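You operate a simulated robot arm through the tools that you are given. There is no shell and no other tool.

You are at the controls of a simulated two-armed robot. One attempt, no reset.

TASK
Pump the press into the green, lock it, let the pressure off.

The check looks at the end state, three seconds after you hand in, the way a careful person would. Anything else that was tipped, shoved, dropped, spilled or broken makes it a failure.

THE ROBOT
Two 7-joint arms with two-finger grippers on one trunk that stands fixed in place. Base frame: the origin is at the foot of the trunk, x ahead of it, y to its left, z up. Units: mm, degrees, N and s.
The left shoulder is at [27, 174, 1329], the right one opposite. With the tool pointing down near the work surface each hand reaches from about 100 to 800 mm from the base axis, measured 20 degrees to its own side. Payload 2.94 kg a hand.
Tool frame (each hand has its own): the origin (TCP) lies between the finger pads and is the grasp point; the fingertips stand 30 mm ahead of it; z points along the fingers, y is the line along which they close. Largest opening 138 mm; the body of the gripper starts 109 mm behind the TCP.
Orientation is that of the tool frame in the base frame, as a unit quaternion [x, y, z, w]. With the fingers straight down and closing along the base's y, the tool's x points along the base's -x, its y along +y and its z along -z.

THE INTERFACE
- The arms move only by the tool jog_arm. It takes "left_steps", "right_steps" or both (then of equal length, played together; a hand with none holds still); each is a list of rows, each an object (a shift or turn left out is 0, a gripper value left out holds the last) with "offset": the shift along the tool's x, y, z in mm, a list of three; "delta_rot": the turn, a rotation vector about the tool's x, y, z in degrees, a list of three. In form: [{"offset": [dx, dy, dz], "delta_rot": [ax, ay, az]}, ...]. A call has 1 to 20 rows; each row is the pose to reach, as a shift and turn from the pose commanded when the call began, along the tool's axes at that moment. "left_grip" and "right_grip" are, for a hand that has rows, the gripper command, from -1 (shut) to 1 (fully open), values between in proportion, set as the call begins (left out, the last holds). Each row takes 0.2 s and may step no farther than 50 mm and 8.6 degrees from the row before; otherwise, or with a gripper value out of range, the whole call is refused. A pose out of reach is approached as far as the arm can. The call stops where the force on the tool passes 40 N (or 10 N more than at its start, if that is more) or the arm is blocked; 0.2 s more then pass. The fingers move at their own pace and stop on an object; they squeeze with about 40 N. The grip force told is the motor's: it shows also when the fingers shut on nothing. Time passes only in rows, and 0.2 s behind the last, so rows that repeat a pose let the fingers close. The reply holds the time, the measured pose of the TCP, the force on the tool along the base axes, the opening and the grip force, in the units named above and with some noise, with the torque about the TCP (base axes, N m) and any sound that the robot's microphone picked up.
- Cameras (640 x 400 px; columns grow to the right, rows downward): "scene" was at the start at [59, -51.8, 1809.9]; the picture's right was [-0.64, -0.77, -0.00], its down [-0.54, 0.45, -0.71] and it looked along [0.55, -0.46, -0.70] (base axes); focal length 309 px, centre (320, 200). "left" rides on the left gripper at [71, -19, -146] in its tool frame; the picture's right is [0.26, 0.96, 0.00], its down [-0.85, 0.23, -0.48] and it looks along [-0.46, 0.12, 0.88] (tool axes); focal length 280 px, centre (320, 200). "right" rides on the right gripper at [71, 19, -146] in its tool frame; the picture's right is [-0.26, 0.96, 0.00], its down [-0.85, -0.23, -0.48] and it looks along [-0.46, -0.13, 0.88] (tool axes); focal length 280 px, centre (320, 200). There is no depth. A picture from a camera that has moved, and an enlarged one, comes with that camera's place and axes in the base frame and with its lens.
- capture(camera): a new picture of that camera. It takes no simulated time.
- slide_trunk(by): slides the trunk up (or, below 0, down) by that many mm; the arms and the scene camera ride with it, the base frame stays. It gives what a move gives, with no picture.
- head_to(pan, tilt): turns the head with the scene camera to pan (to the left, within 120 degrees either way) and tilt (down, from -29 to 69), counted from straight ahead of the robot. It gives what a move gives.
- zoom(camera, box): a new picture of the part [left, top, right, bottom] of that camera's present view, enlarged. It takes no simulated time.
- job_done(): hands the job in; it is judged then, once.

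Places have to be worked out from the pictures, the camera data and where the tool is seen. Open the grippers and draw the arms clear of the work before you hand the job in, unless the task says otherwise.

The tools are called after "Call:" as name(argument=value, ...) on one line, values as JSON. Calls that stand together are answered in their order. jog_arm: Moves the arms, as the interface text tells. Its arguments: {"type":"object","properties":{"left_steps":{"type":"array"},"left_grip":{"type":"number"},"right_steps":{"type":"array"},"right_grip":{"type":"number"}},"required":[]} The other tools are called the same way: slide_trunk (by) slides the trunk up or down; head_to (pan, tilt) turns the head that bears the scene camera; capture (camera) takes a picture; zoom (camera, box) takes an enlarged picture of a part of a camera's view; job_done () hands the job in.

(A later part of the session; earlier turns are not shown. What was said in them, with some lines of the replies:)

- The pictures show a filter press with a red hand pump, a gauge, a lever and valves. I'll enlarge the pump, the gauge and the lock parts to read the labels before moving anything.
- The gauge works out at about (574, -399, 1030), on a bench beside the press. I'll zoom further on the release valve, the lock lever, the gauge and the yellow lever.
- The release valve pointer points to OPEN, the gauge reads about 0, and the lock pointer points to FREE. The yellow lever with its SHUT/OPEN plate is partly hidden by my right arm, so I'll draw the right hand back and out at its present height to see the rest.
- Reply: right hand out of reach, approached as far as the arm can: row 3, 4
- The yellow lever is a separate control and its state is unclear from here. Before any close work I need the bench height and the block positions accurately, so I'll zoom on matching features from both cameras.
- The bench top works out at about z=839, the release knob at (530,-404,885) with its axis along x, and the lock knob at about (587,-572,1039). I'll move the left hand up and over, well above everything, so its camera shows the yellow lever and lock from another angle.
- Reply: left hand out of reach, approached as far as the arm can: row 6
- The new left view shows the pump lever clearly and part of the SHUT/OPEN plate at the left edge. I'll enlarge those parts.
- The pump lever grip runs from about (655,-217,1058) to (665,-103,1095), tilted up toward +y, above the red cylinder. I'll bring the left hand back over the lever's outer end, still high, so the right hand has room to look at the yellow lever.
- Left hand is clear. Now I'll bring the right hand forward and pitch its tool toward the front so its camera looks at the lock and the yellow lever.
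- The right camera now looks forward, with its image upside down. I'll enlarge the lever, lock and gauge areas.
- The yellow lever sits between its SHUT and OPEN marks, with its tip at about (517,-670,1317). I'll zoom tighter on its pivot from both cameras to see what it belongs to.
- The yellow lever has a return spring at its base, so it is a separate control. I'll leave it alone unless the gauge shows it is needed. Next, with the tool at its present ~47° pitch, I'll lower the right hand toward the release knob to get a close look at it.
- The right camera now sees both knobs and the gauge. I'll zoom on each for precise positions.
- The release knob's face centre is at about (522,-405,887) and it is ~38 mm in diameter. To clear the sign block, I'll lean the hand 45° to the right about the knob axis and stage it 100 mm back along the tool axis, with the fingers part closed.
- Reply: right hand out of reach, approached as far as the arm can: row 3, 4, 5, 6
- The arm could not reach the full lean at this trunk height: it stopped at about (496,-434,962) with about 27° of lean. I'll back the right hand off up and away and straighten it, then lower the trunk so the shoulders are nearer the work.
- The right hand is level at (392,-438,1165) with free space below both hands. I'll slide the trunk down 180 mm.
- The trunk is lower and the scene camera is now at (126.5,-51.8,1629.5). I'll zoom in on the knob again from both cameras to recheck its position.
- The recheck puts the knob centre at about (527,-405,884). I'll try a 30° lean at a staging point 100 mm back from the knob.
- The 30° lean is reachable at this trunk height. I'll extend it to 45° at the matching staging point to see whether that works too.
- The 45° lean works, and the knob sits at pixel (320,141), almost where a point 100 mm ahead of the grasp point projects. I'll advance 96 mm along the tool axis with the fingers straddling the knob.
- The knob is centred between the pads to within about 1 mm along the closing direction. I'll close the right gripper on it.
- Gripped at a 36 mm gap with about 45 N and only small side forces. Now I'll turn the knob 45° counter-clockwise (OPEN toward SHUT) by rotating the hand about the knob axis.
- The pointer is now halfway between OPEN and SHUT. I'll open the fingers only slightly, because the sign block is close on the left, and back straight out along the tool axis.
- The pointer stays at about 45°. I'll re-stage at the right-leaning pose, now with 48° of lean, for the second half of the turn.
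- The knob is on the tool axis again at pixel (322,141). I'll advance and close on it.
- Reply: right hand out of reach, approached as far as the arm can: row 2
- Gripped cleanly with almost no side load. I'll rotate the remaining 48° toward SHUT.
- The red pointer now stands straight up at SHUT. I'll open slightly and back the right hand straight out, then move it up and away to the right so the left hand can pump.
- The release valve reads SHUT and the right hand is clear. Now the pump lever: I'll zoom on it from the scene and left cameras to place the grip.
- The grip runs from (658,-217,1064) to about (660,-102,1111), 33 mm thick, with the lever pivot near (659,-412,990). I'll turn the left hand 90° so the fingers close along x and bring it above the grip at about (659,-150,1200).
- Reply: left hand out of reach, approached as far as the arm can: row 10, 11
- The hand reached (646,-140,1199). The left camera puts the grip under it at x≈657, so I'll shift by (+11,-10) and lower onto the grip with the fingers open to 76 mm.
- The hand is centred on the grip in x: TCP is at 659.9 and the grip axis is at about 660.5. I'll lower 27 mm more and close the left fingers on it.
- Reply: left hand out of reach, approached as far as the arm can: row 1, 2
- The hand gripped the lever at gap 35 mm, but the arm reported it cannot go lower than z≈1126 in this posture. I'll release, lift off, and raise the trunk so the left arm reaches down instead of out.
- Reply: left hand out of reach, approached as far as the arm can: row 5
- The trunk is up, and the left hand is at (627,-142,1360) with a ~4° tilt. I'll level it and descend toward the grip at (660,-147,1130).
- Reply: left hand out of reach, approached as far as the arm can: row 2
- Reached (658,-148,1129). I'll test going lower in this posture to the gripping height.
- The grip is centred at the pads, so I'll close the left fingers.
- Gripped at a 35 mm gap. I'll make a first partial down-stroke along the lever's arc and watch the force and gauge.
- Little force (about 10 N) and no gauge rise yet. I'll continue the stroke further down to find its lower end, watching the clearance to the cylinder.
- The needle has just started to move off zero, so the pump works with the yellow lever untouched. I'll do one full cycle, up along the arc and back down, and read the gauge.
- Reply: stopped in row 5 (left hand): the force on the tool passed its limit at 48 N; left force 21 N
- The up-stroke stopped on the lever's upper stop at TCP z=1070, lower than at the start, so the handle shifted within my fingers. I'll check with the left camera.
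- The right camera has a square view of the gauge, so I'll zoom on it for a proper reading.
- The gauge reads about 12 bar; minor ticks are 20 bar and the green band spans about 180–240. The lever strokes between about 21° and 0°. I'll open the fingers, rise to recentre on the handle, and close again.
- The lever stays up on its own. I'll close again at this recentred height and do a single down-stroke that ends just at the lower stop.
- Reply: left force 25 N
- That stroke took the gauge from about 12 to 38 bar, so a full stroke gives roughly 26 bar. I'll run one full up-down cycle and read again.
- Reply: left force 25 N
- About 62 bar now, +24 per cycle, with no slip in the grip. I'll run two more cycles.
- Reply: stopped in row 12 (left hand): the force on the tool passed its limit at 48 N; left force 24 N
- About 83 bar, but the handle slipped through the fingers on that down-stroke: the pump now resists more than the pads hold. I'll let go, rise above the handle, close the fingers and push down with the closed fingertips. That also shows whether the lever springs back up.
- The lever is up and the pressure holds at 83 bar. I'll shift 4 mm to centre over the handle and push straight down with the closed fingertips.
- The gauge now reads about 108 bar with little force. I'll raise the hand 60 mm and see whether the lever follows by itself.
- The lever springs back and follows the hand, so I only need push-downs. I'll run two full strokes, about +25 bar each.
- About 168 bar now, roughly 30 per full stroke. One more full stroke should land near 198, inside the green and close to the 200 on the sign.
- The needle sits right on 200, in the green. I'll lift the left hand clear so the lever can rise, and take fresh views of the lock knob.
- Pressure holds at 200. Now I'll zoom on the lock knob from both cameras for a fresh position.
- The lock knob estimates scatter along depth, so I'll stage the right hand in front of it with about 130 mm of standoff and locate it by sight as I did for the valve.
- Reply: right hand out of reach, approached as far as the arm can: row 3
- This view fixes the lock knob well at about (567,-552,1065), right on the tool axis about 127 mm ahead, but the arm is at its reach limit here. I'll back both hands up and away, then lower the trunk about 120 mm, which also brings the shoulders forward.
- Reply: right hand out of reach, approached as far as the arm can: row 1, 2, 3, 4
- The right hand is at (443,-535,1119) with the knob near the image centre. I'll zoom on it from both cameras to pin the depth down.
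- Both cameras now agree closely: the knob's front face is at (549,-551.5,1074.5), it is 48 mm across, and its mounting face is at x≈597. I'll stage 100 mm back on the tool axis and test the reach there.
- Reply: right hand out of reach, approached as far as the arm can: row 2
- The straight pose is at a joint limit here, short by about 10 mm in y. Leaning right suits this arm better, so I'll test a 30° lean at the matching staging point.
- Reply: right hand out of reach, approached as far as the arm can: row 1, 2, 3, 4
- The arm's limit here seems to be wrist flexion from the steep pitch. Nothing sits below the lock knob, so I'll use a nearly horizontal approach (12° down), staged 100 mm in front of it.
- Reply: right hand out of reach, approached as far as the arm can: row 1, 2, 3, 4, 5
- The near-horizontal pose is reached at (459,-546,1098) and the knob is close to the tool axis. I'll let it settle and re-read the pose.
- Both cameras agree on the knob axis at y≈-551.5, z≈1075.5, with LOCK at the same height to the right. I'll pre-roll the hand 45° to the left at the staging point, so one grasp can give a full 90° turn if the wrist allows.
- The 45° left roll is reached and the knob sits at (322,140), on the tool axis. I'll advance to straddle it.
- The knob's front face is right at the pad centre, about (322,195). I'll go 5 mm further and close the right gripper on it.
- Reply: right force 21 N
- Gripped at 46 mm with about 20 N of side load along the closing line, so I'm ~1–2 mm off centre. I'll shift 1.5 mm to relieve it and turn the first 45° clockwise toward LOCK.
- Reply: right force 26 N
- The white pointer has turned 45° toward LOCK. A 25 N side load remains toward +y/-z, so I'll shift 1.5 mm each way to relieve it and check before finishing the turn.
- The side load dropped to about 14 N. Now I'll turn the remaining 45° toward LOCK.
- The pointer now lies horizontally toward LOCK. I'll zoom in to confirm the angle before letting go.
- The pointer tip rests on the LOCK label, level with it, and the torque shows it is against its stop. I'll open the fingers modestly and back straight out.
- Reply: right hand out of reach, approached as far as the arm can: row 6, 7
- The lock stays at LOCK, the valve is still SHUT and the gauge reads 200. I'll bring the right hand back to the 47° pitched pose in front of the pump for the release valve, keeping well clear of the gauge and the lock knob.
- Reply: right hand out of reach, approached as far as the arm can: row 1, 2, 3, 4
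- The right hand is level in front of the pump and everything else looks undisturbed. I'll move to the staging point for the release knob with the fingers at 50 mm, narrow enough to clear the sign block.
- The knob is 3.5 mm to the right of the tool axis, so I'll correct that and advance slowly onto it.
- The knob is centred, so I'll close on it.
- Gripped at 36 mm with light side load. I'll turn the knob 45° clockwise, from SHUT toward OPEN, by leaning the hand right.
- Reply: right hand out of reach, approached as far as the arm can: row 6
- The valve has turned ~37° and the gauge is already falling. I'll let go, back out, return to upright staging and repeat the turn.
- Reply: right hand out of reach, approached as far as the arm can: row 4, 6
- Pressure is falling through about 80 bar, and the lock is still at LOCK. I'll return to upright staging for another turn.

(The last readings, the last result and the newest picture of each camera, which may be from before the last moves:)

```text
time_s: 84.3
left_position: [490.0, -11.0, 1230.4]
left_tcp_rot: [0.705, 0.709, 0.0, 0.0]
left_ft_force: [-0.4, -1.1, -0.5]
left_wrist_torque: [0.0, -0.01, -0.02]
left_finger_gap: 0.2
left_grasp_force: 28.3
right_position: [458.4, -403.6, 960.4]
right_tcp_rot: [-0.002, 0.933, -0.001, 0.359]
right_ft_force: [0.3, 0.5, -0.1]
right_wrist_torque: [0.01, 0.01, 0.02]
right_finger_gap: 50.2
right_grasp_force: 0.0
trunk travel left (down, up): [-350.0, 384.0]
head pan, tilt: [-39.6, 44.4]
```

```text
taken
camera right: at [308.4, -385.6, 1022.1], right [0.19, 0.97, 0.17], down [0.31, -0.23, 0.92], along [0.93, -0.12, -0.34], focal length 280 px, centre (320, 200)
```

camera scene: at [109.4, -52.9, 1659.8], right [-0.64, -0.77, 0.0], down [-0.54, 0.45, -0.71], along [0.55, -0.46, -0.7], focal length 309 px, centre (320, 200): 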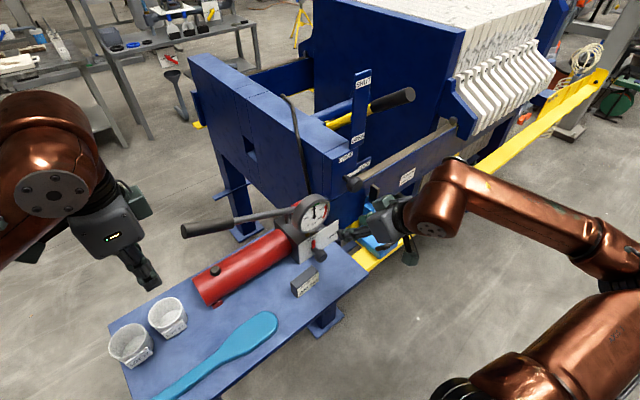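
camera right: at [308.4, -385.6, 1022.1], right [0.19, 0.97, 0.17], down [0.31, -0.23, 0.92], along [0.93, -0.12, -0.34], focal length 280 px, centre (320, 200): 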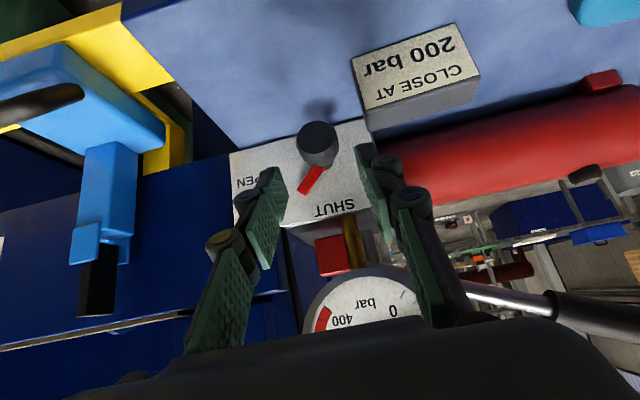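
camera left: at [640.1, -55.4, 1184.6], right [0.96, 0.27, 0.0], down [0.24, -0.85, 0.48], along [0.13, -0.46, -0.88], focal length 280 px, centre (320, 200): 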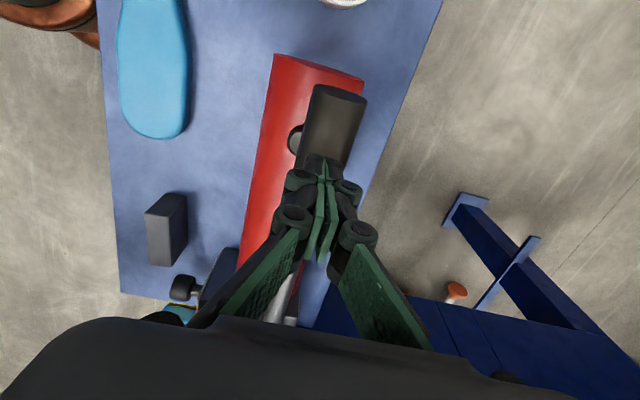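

Staged again and nearly centred. I'll shift 2.5 mm, advance and close.

Call:
jog_arm(right_steps=[{"offset": [0, -2.5, 10]}, {"offset": [0, -2.5, 35]}, {"offset": [0, -2.5, 60]}, {"offset": [-0.5, -2.5, 80]}, {"offset": [-0.8, -2.5, 99]}])

Call:
jog_arm(right_steps=[{"offset": [0, 0, 0]}, {"offset": [0, 0, 0]}, {"offset": [0, 0, 0]}, {"offset": [0, 0, 0]}], right_grip=-1)

Call:
capture(camera="right")

```text
time_s: 85.5
left_position: [491.7, -10.8, 1228.0]
left_tcp_rot: [0.705, 0.709, 0.001, 0.0]
left_ft_force: [0.5, 0.5, 0.8]
left_wrist_torque: [-0.01, 0.02, -0.02]
left_finger_gap: 0.0
left_grasp_force: 28.5
right_position: [525.9, -406.1, 887.8]
right_tcp_rot: [-0.003, 0.933, 0.001, 0.359]
right_ft_force: [0.0, 0.9, -0.1]
right_wrist_torque: [0.01, -0.04, -0.02]
right_finger_gap: 49.8
right_grasp_force: 0.0
trunk travel left (down, up): [-350.0, 384.0]
head pan, tilt: [-39.6, 44.4]
```

```text
time_s: 86.5
left_position: [491.3, -10.1, 1229.9]
left_tcp_rot: [0.705, 0.71, 0.0, 0.0]
left_ft_force: [0.0, 0.3, 0.4]
left_wrist_torque: [-0.04, 0.05, -0.02]
left_finger_gap: 0.1
left_grasp_force: 28.7
right_position: [525.2, -404.6, 887.8]
right_tcp_rot: [-0.003, 0.933, 0.001, 0.359]
right_ft_force: [-1.0, 6.3, -1.4]
right_wrist_torque: [-0.03, -0.18, 0.17]
right_finger_gap: 36.0
right_grasp_force: 45.1
trunk travel left (down, up): [-350.0, 384.0]
head pan, tilt: [-39.6, 44.4]
```

```text
taken
camera right: at [375.4, -388.3, 950.1], right [0.19, 0.97, 0.17], down [0.31, -0.23, 0.92], along [0.93, -0.12, -0.34], focal length 280 px, centre (320, 200)
```

right: 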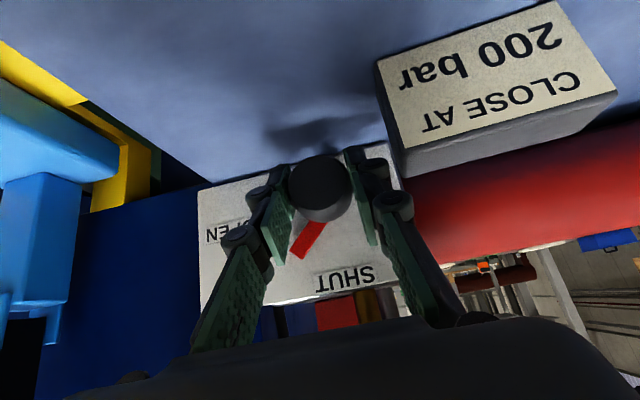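

Gripped again with about 6 N of side load. I'll turn another 37° toward OPEN.

Call:
jog_arm(right_steps=[{"offset": [0, 0.5, 0], "delta_rot": [-5.5, 0, 5]}, {"offset": [0, 0.5, 0], "delta_rot": [-11, 0, 9.9]}, {"offset": [0, 0.4, 0], "delta_rot": [-16.5, 0, 14.9]}, {"offset": [0, 0.2, 0], "delta_rot": [-22, 0, 19.8]}, {"offset": [0, 0, 0], "delta_rot": [-27.5, 0, 24.8]}])

Call:
zoom(camera="scene", box=[280, 170, 400, 290])

```text
time_s: 87.7
left_position: [491.0, -10.9, 1228.8]
left_tcp_rot: [0.706, 0.709, 0.001, 0.001]
left_ft_force: [-0.2, -0.8, 1.3]
left_wrist_torque: [-0.02, -0.08, 0.01]
left_finger_gap: 0.0
left_grasp_force: 29.1
right_position: [526.2, -407.1, 887.5]
right_tcp_rot: [0.111, 0.885, 0.297, 0.342]
right_ft_force: [-0.8, -1.0, 1.0]
right_wrist_torque: [0.02, -0.89, -0.68]
right_finger_gap: 36.1
right_grasp_force: 45.1
trunk travel left (down, up): [-350.0, 384.0]
head pan, tilt: [-39.6, 44.4]
```

```text
3.33 times, centred on (340, 230) of scene
camera zoom: at [109.4, -52.1, 1659.7], right [-0.64, -0.77, 0.0], down [-0.54, 0.45, -0.71], along [0.55, -0.46, -0.7], focal length 1029 px, centre (253, 100)
```

zoom: 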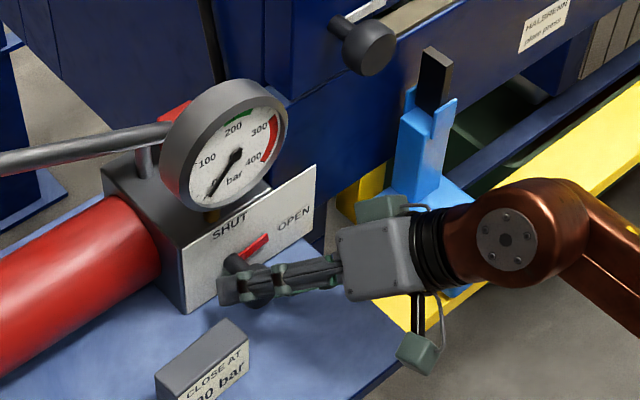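

The gauge is back to about 0 and the pointer is at ~75°. To leave the valve fully at OPEN I'll regrip once more for the last ~15°.

Call:
jog_arm(right_steps=[{"offset": [0, 0, 0]}, {"offset": [0, 0, 0]}, {"offset": [0, 0, -20]}, {"offset": [0, 0, -45]}, {"offset": [0, 0, -70]}], right_grip=-0.2)

Call:
capture(camera="right")

Call:
zoom(camera="scene", box=[280, 170, 400, 290])

```text
time_s: 88.9
left_position: [492.0, -10.5, 1230.7]
left_tcp_rot: [0.705, 0.71, 0.0, 0.0]
left_ft_force: [-1.2, -0.5, 0.1]
left_wrist_torque: [-0.04, -0.02, -0.02]
left_finger_gap: 0.0
left_grasp_force: 28.5
right_position: [495.7, -424.9, 915.7]
right_tcp_rot: [0.114, 0.886, 0.296, 0.339]
right_ft_force: [-0.4, 0.3, 0.2]
right_wrist_torque: [0.02, -0.02, 0.02]
right_finger_gap: 55.3
right_grasp_force: 0.1
right hand out of reach, approached as far as the arm can: row 3, 5
trunk travel left (down, up): [-350.0, 384.0]
head pan, tilt: [-39.6, 44.4]
```

```text
taken
camera right: at [346.2, -447.6, 977.5], right [0.2, 0.67, 0.72], down [0.31, -0.74, 0.6], along [0.93, 0.11, -0.35], focal length 280 px, centre (320, 200)
```

right: 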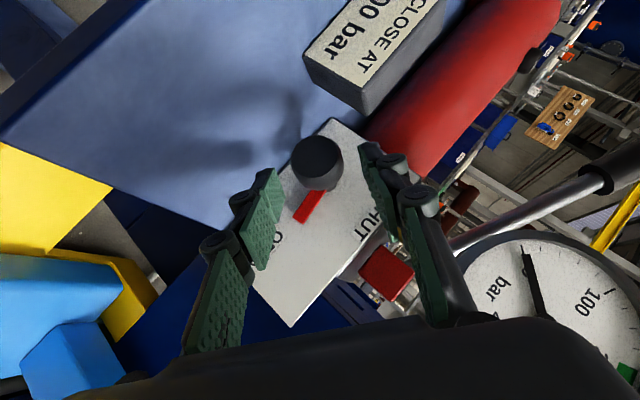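

```text
3.33 times, centred on (340, 230) of scene
camera zoom: at [110.8, -51.5, 1659.7], right [-0.64, -0.77, 0.0], down [-0.54, 0.45, -0.71], along [0.55, -0.46, -0.7], focal length 1029 px, centre (253, 100)
```

zoom: 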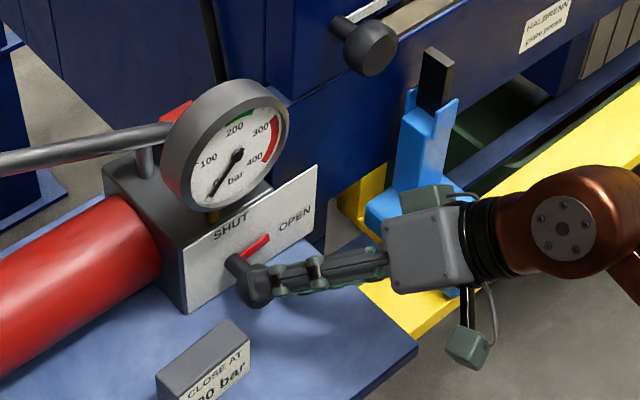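

The pointer is nearly at OPEN. I'll back off, straighten to about 10° of lean, and regrip for the last part.

Call:
jog_arm(right_steps=[{"offset": [1, 5, -20], "delta_rot": [4, 0, -3.6]}, {"offset": [2.5, 12, -32], "delta_rot": [9.5, 0, -8.5]}, {"offset": [4, 20, -37], "delta_rot": [15, 0, -13.4]}, {"offset": [5.2, 28.3, -38.8], "delta_rot": [20.1, 0, -18]}, {"offset": [5.2, 28.3, -38.8], "delta_rot": [20.1, 0, -18]}], right_grip=-0.2)

Call:
capture(camera="right")

```text
time_s: 90.1
left_position: [490.8, -11.5, 1229.9]
left_tcp_rot: [0.705, 0.709, 0.0, 0.0]
left_ft_force: [-0.2, -0.4, 0.1]
left_wrist_torque: [0.02, 0.02, 0.01]
left_finger_gap: 0.1
left_grasp_force: 27.9
right_position: [466.1, -418.2, 952.8]
right_tcp_rot: [0.029, 0.93, 0.082, 0.357]
right_ft_force: [-0.5, -0.5, 0.6]
right_wrist_torque: [-0.01, 0.01, 0.03]
right_finger_gap: 55.3
right_grasp_force: 0.1
trunk travel left (down, up): [-350.0, 384.0]
head pan, tilt: [-39.6, 44.4]
```

```text
taken
camera right: at [316.4, -411.5, 1016.4], right [0.19, 0.92, 0.34], down [0.31, -0.38, 0.87], along [0.93, -0.06, -0.36], focal length 280 px, centre (320, 200)
```

right: 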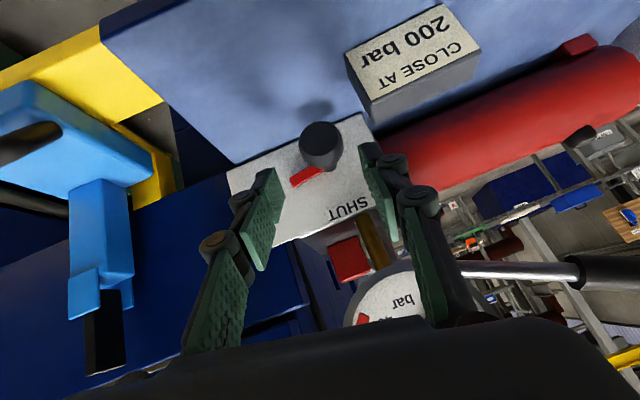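

On axis again, so I'll advance and close.

Call:
jog_arm(right_steps=[{"offset": [0, 0, 20]}, {"offset": [0, 0, 45]}, {"offset": [0, 0, 70]}, {"offset": [0, 0, 89]}])

Call:
jog_arm(right_steps=[{"offset": [0, 0, 0]}, {"offset": [0, 0, 0]}, {"offset": [0, 0, 0]}, {"offset": [0, 0, 0]}], right_grip=-1)

Call:
capture(camera="right")

```text
time_s: 91.1
left_position: [490.4, -9.4, 1229.5]
left_tcp_rot: [0.705, 0.709, -0.001, 0.0]
left_ft_force: [0.2, 0.2, 0.3]
left_wrist_torque: [-0.01, 0.0, 0.02]
left_finger_gap: 0.0
left_grasp_force: 28.5
right_position: [524.7, -402.7, 887.2]
right_tcp_rot: [0.028, 0.93, 0.082, 0.358]
right_ft_force: [0.6, -0.2, -0.5]
right_wrist_torque: [-0.01, 0.03, 0.03]
right_finger_gap: 54.9
right_grasp_force: 0.0
trunk travel left (down, up): [-350.0, 384.0]
head pan, tilt: [-39.6, 44.4]
```

```text
time_s: 92.1
left_position: [490.9, -12.5, 1230.3]
left_tcp_rot: [0.706, 0.709, 0.001, 0.0]
left_ft_force: [0.0, 0.0, -0.1]
left_wrist_torque: [0.0, -0.02, -0.04]
left_finger_gap: 0.4
left_grasp_force: 28.5
right_position: [524.5, -406.7, 887.0]
right_tcp_rot: [0.03, 0.93, 0.081, 0.357]
right_ft_force: [-0.5, -13.8, 0.2]
right_wrist_torque: [-0.08, 0.08, -0.24]
right_finger_gap: 36.2
right_grasp_force: 45.8
trunk travel left (down, up): [-350.0, 384.0]
head pan, tilt: [-39.6, 44.4]
```

```text
taken
camera right: at [375.4, -398.6, 951.2], right [0.19, 0.92, 0.34], down [0.31, -0.39, 0.87], along [0.93, -0.06, -0.36], focal length 280 px, centre (320, 200)
```

right: 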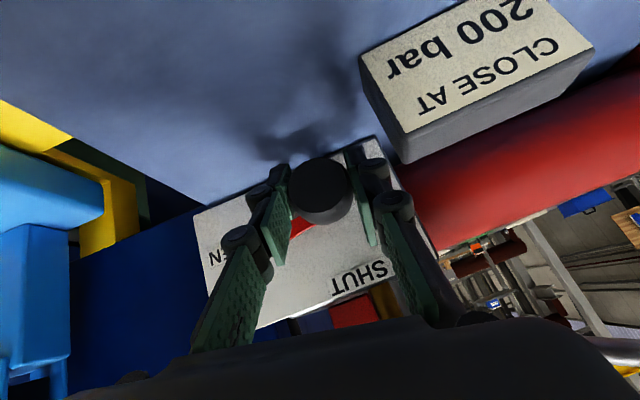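

Gripped; I'll shift 1 mm to relieve the side load and turn the last ~20° until it meets the OPEN stop.

Call:
jog_arm(right_steps=[{"offset": [0, -1, 0], "delta_rot": [-5, 0, 4.5]}, {"offset": [0, -1, 0], "delta_rot": [-10, 0, 9]}, {"offset": [0, -1, 0], "delta_rot": [-14.8, 0, 13.4]}])

Call:
zoom(camera="scene", box=[280, 170, 400, 290])

Call:
capture(camera="right")

```text
time_s: 92.9
left_position: [490.9, -10.7, 1228.9]
left_tcp_rot: [0.705, 0.71, 0.0, 0.0]
left_ft_force: [0.4, -0.1, 0.2]
left_wrist_torque: [-0.01, 0.0, -0.01]
left_finger_gap: 0.0
left_grasp_force: 28.1
right_position: [523.6, -406.1, 885.6]
right_tcp_rot: [0.091, 0.902, 0.244, 0.345]
right_ft_force: [-1.6, -5.9, -6.1]
right_wrist_torque: [-0.5, -0.67, -0.33]
right_finger_gap: 36.1
right_grasp_force: 45.3
trunk travel left (down, up): [-350.0, 384.0]
head pan, tilt: [-39.6, 44.4]
```

```text
3.33 times, centred on (340, 230) of scene
camera zoom: at [111.2, -52.8, 1659.5], right [-0.64, -0.77, 0.0], down [-0.54, 0.45, -0.71], along [0.55, -0.45, -0.7], focal length 1029 px, centre (253, 100)
```

zoom: 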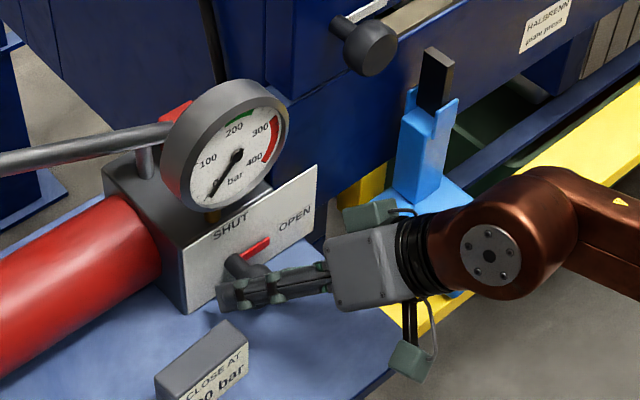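

```text
taken
camera right: at [375.7, -421.4, 949.3], right [0.19, 0.75, 0.64], down [0.32, -0.66, 0.68], along [0.93, 0.07, -0.36], focal length 280 px, centre (320, 200)
```

right: 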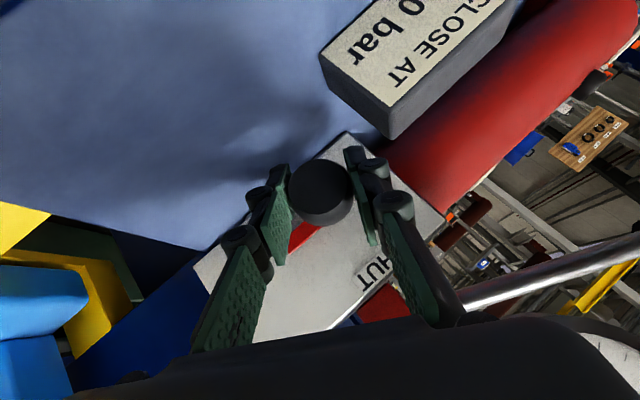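

The pointer lies horizontally at OPEN against its stop, and the gauge reads zero. I'll release, back out, and lift the right hand clear.

Call:
jog_arm(right_steps=[{"offset": [0, 0, 0]}, {"offset": [0, 0, 0]}, {"offset": [0, 0, -20]}, {"offset": [0, 0, -40]}, {"offset": [1, 4, -60], "delta_rot": [4, 0, -3.6]}, {"offset": [2.5, 12, -85], "delta_rot": [9.5, 0, -8.5]}, {"offset": [4, 20, -115], "delta_rot": [15, 0, -13.4]}, {"offset": [4, 24, -145], "delta_rot": [20, 0, -18]}, {"offset": [4, 24, -175], "delta_rot": [22, 0, -20]}], right_grip=-0.2)

Call:
capture(camera="scene")

Call:
capture(camera="right")

```text
time_s: 94.9
left_position: [490.1, -11.2, 1229.9]
left_tcp_rot: [0.705, 0.709, 0.001, 0.0]
left_ft_force: [0.5, -0.2, 0.0]
left_wrist_torque: [0.01, -0.02, 0.01]
left_finger_gap: 0.4
left_grasp_force: 27.9
right_position: [404.1, -450.9, 1008.5]
right_tcp_rot: [-0.002, 0.933, 0.002, 0.359]
right_ft_force: [0.6, -1.1, 0.4]
right_wrist_torque: [-0.06, -0.02, 0.0]
right_finger_gap: 55.4
right_grasp_force: 0.0
trunk travel left (down, up): [-350.0, 384.0]
head pan, tilt: [-39.6, 44.4]
```

```text
taken
camera scene: at [109.6, -51.6, 1659.8], right [-0.64, -0.77, 0.0], down [-0.54, 0.45, -0.71], along [0.55, -0.46, -0.7], focal length 309 px, centre (320, 200)
```

scene: 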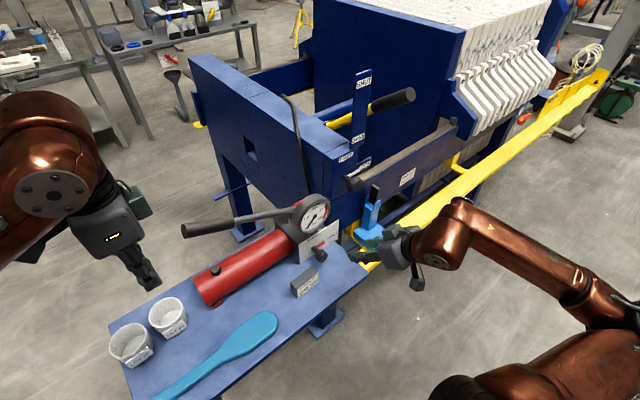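

```text
taken
camera right: at [254.5, -432.8, 1070.5], right [0.19, 0.97, 0.18], down [0.31, -0.23, 0.92], along [0.93, -0.12, -0.34], focal length 280 px, centre (320, 200)
```

right: 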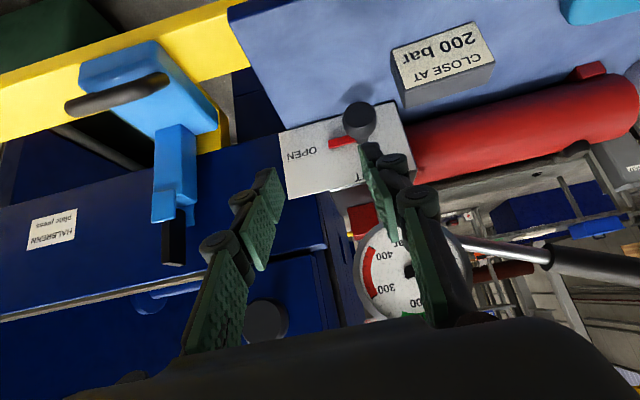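

Now I'll check the end state closely: gauge, valve, lock, yellow lever and the loose items.

Call:
zoom(camera="scene", box=[280, 140, 380, 270])

Call:
zoom(camera="scene", box=[310, 60, 430, 180])

Call:
zoom(camera="scene", box=[100, 240, 340, 400])

Call:
zoom(camera="scene", box=[340, 140, 420, 200])

```text
3.08 times, centred on (330, 205) of scene
camera zoom: at [109.6, -51.6, 1659.8], right [-0.64, -0.77, 0.0], down [-0.54, 0.45, -0.71], along [0.55, -0.46, -0.7], focal length 950 px, centre (289, 185)
```

zoom: 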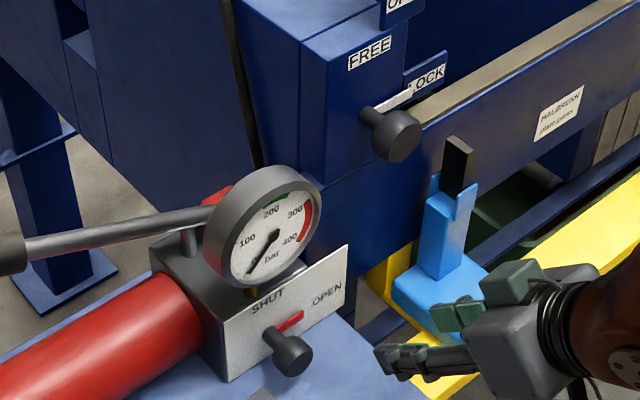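

```text
3.33 times, centred on (370, 120) of scene
camera zoom: at [109.6, -51.6, 1659.8], right [-0.64, -0.77, 0.0], down [-0.54, 0.45, -0.71], along [0.55, -0.46, -0.7], focal length 1029 px, centre (153, 467)
```

zoom: 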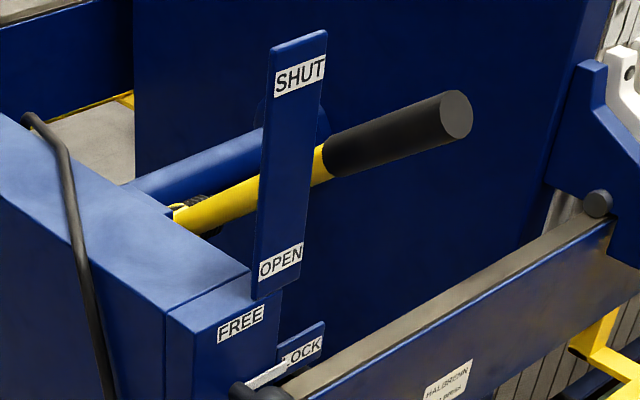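

```text
2.50 times, centred on (220, 320) of scene
camera zoom: at [109.6, -51.6, 1659.8], right [-0.64, -0.77, 0.0], down [-0.54, 0.45, -0.71], along [0.55, -0.46, -0.7], focal length 772 px, centre (570, -100)
```

zoom: 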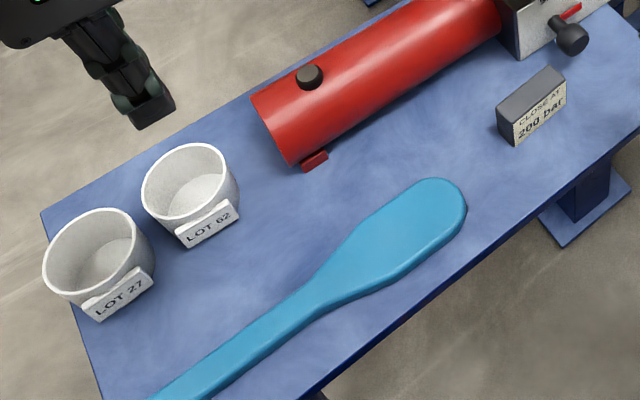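

```text
6.67 times, centred on (380, 170) of scene
camera zoom: at [109.6, -51.6, 1659.8], right [-0.64, -0.77, 0.0], down [-0.54, 0.45, -0.71], along [0.55, -0.46, -0.7], focal length 2057 px, centre (-80, 400)
```

zoom: 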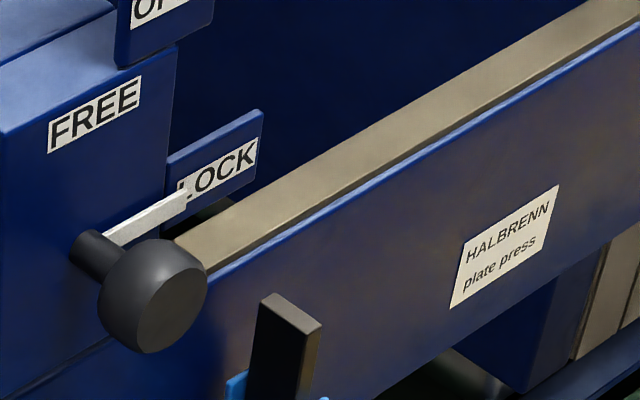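

Gauge at 0, valve at OPEN, lock at LOCK, and the cups, scraper, sign, clamp and yellow lever are all in place. I'll draw both arms up and back and open the grippers.

Call:
jog_arm(left_steps=[{"offset": [5, -12, -25]}, {"offset": [12, -28, -50]}, {"offset": [20, -45, -75]}, {"offset": [30, -60, -95]}, {"offset": [30, -60, -95]}, {"offset": [30, -60, -95]}], right_steps=[{"offset": [-9, -7.5, -32]}, {"offset": [-18, -15, -64.6]}, {"offset": [-27, -22.5, -97]}, {"offset": [-35.9, -30, -129]}, {"offset": [-35.9, -30, -129]}, {"offset": [-35.9, -30, -129]}], left_grip=1, right_grip=1)

Call:
capture(camera="scene")

Call:
capture(camera="right")

Call:
capture(camera="left")

```text
time_s: 96.3
left_position: [429.5, 18.6, 1322.8]
left_tcp_rot: [0.705, 0.709, 0.001, 0.001]
left_ft_force: [-0.7, 0.0, 0.7]
left_wrist_torque: [-0.02, 0.0, -0.03]
left_finger_gap: 126.8
left_grasp_force: 0.0
right_position: [346.8, -478.2, 1128.8]
right_tcp_rot: [-0.003, 0.933, 0.003, 0.359]
right_ft_force: [0.2, 0.4, 0.4]
right_wrist_torque: [0.02, 0.01, 0.02]
right_finger_gap: 138.0
right_grasp_force: 0.1
trunk travel left (down, up): [-350.0, 384.0]
head pan, tilt: [-39.6, 44.4]
```

```text
taken
camera scene: at [110.0, -51.2, 1659.8], right [-0.64, -0.77, 0.0], down [-0.54, 0.45, -0.71], along [0.55, -0.46, -0.7], focal length 309 px, centre (320, 200)
```

scene: 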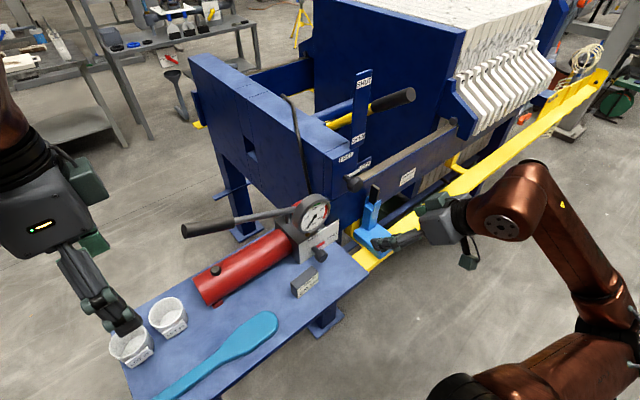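

```text
taken
camera right: at [197.1, -462.1, 1190.5], right [0.19, 0.97, 0.18], down [0.31, -0.23, 0.92], along [0.93, -0.12, -0.35], focal length 280 px, centre (320, 200)
```

right: 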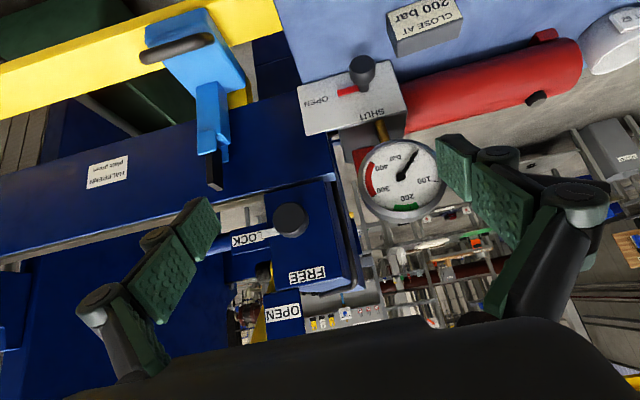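

```text
taken
camera left: at [410.2, 88.7, 1470.2], right [0.96, 0.27, 0.0], down [0.24, -0.85, 0.48], along [0.13, -0.46, -0.88], focal length 280 px, centre (320, 200)
```

left: 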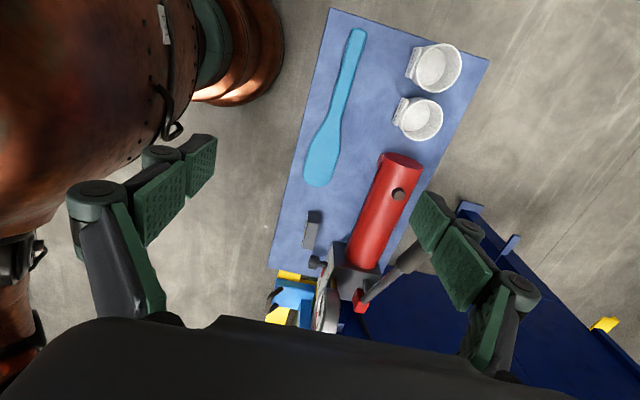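

Both arms are clear with the grippers open. One last close look at the gauge, valve and lock from the right camera.

Call:
zoom(camera="right", box=[220, 50, 450, 290])

Call:
zoom(camera="scene", box=[290, 140, 400, 270])

```text
1.67 times, centred on (335, 170) of right
camera zoom: at [197.1, -462.1, 1190.5], right [0.19, 0.97, 0.18], down [0.31, -0.23, 0.92], along [0.93, -0.12, -0.35], focal length 467 px, centre (295, 250)
```

zoom: 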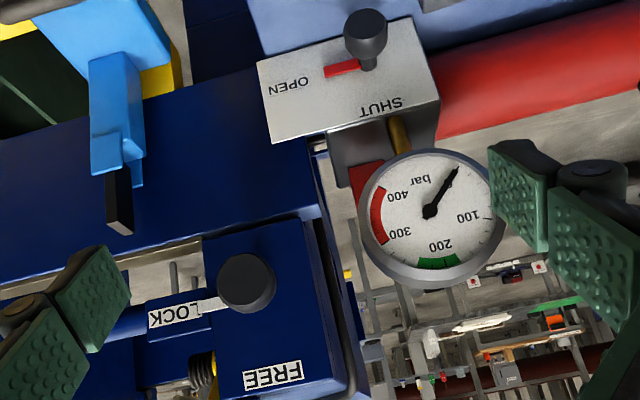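

```text
3.08 times, centred on (345, 205) of scene
camera zoom: at [110.0, -51.2, 1659.8], right [-0.64, -0.77, 0.0], down [-0.54, 0.45, -0.71], along [0.55, -0.46, -0.7], focal length 950 px, centre (243, 185)
```

zoom: 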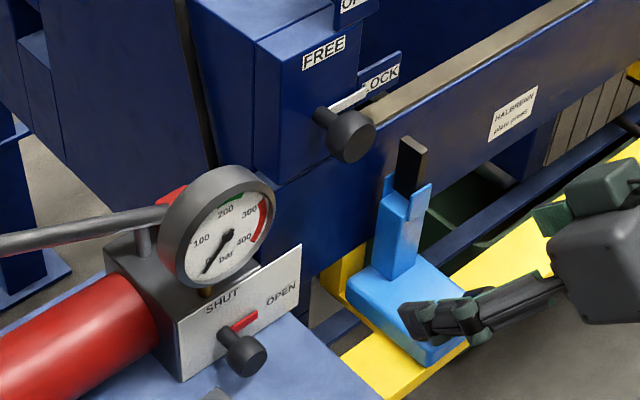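

The press was pumped to 200 bar in the green, locked (pointer on LOCK), and the pressure released (valve at OPEN, gauge at 0). Both hands are clear and nothing else was disturbed, so I'm handing in the job.

Call:
job_done()

```text
The job is handed in.
```

I pumped the press to 200 bar, which is in the green, and locked it. Then I let the pressure off and handed the job in. I haven't had the result of the check.

- **Pressure:** the gauge held at 200 bar until I released it, and now reads 0.
- **Lock:** the pointer is on LOCK and stayed there when the pressure dropped. I turned it at 200 bar, before opening the valve.
- **Release valve:** it was open at the start. I shut it to pump and turned it back to OPEN at the end.
- **Yellow lever:** it sits between its own SHUT and OPEN marks. I left it alone because the pump built pressure without it.

In the last pictures, the cups, scraper, sign block and blue clamp look where they were. Both grippers are open and the arms are drawn back.
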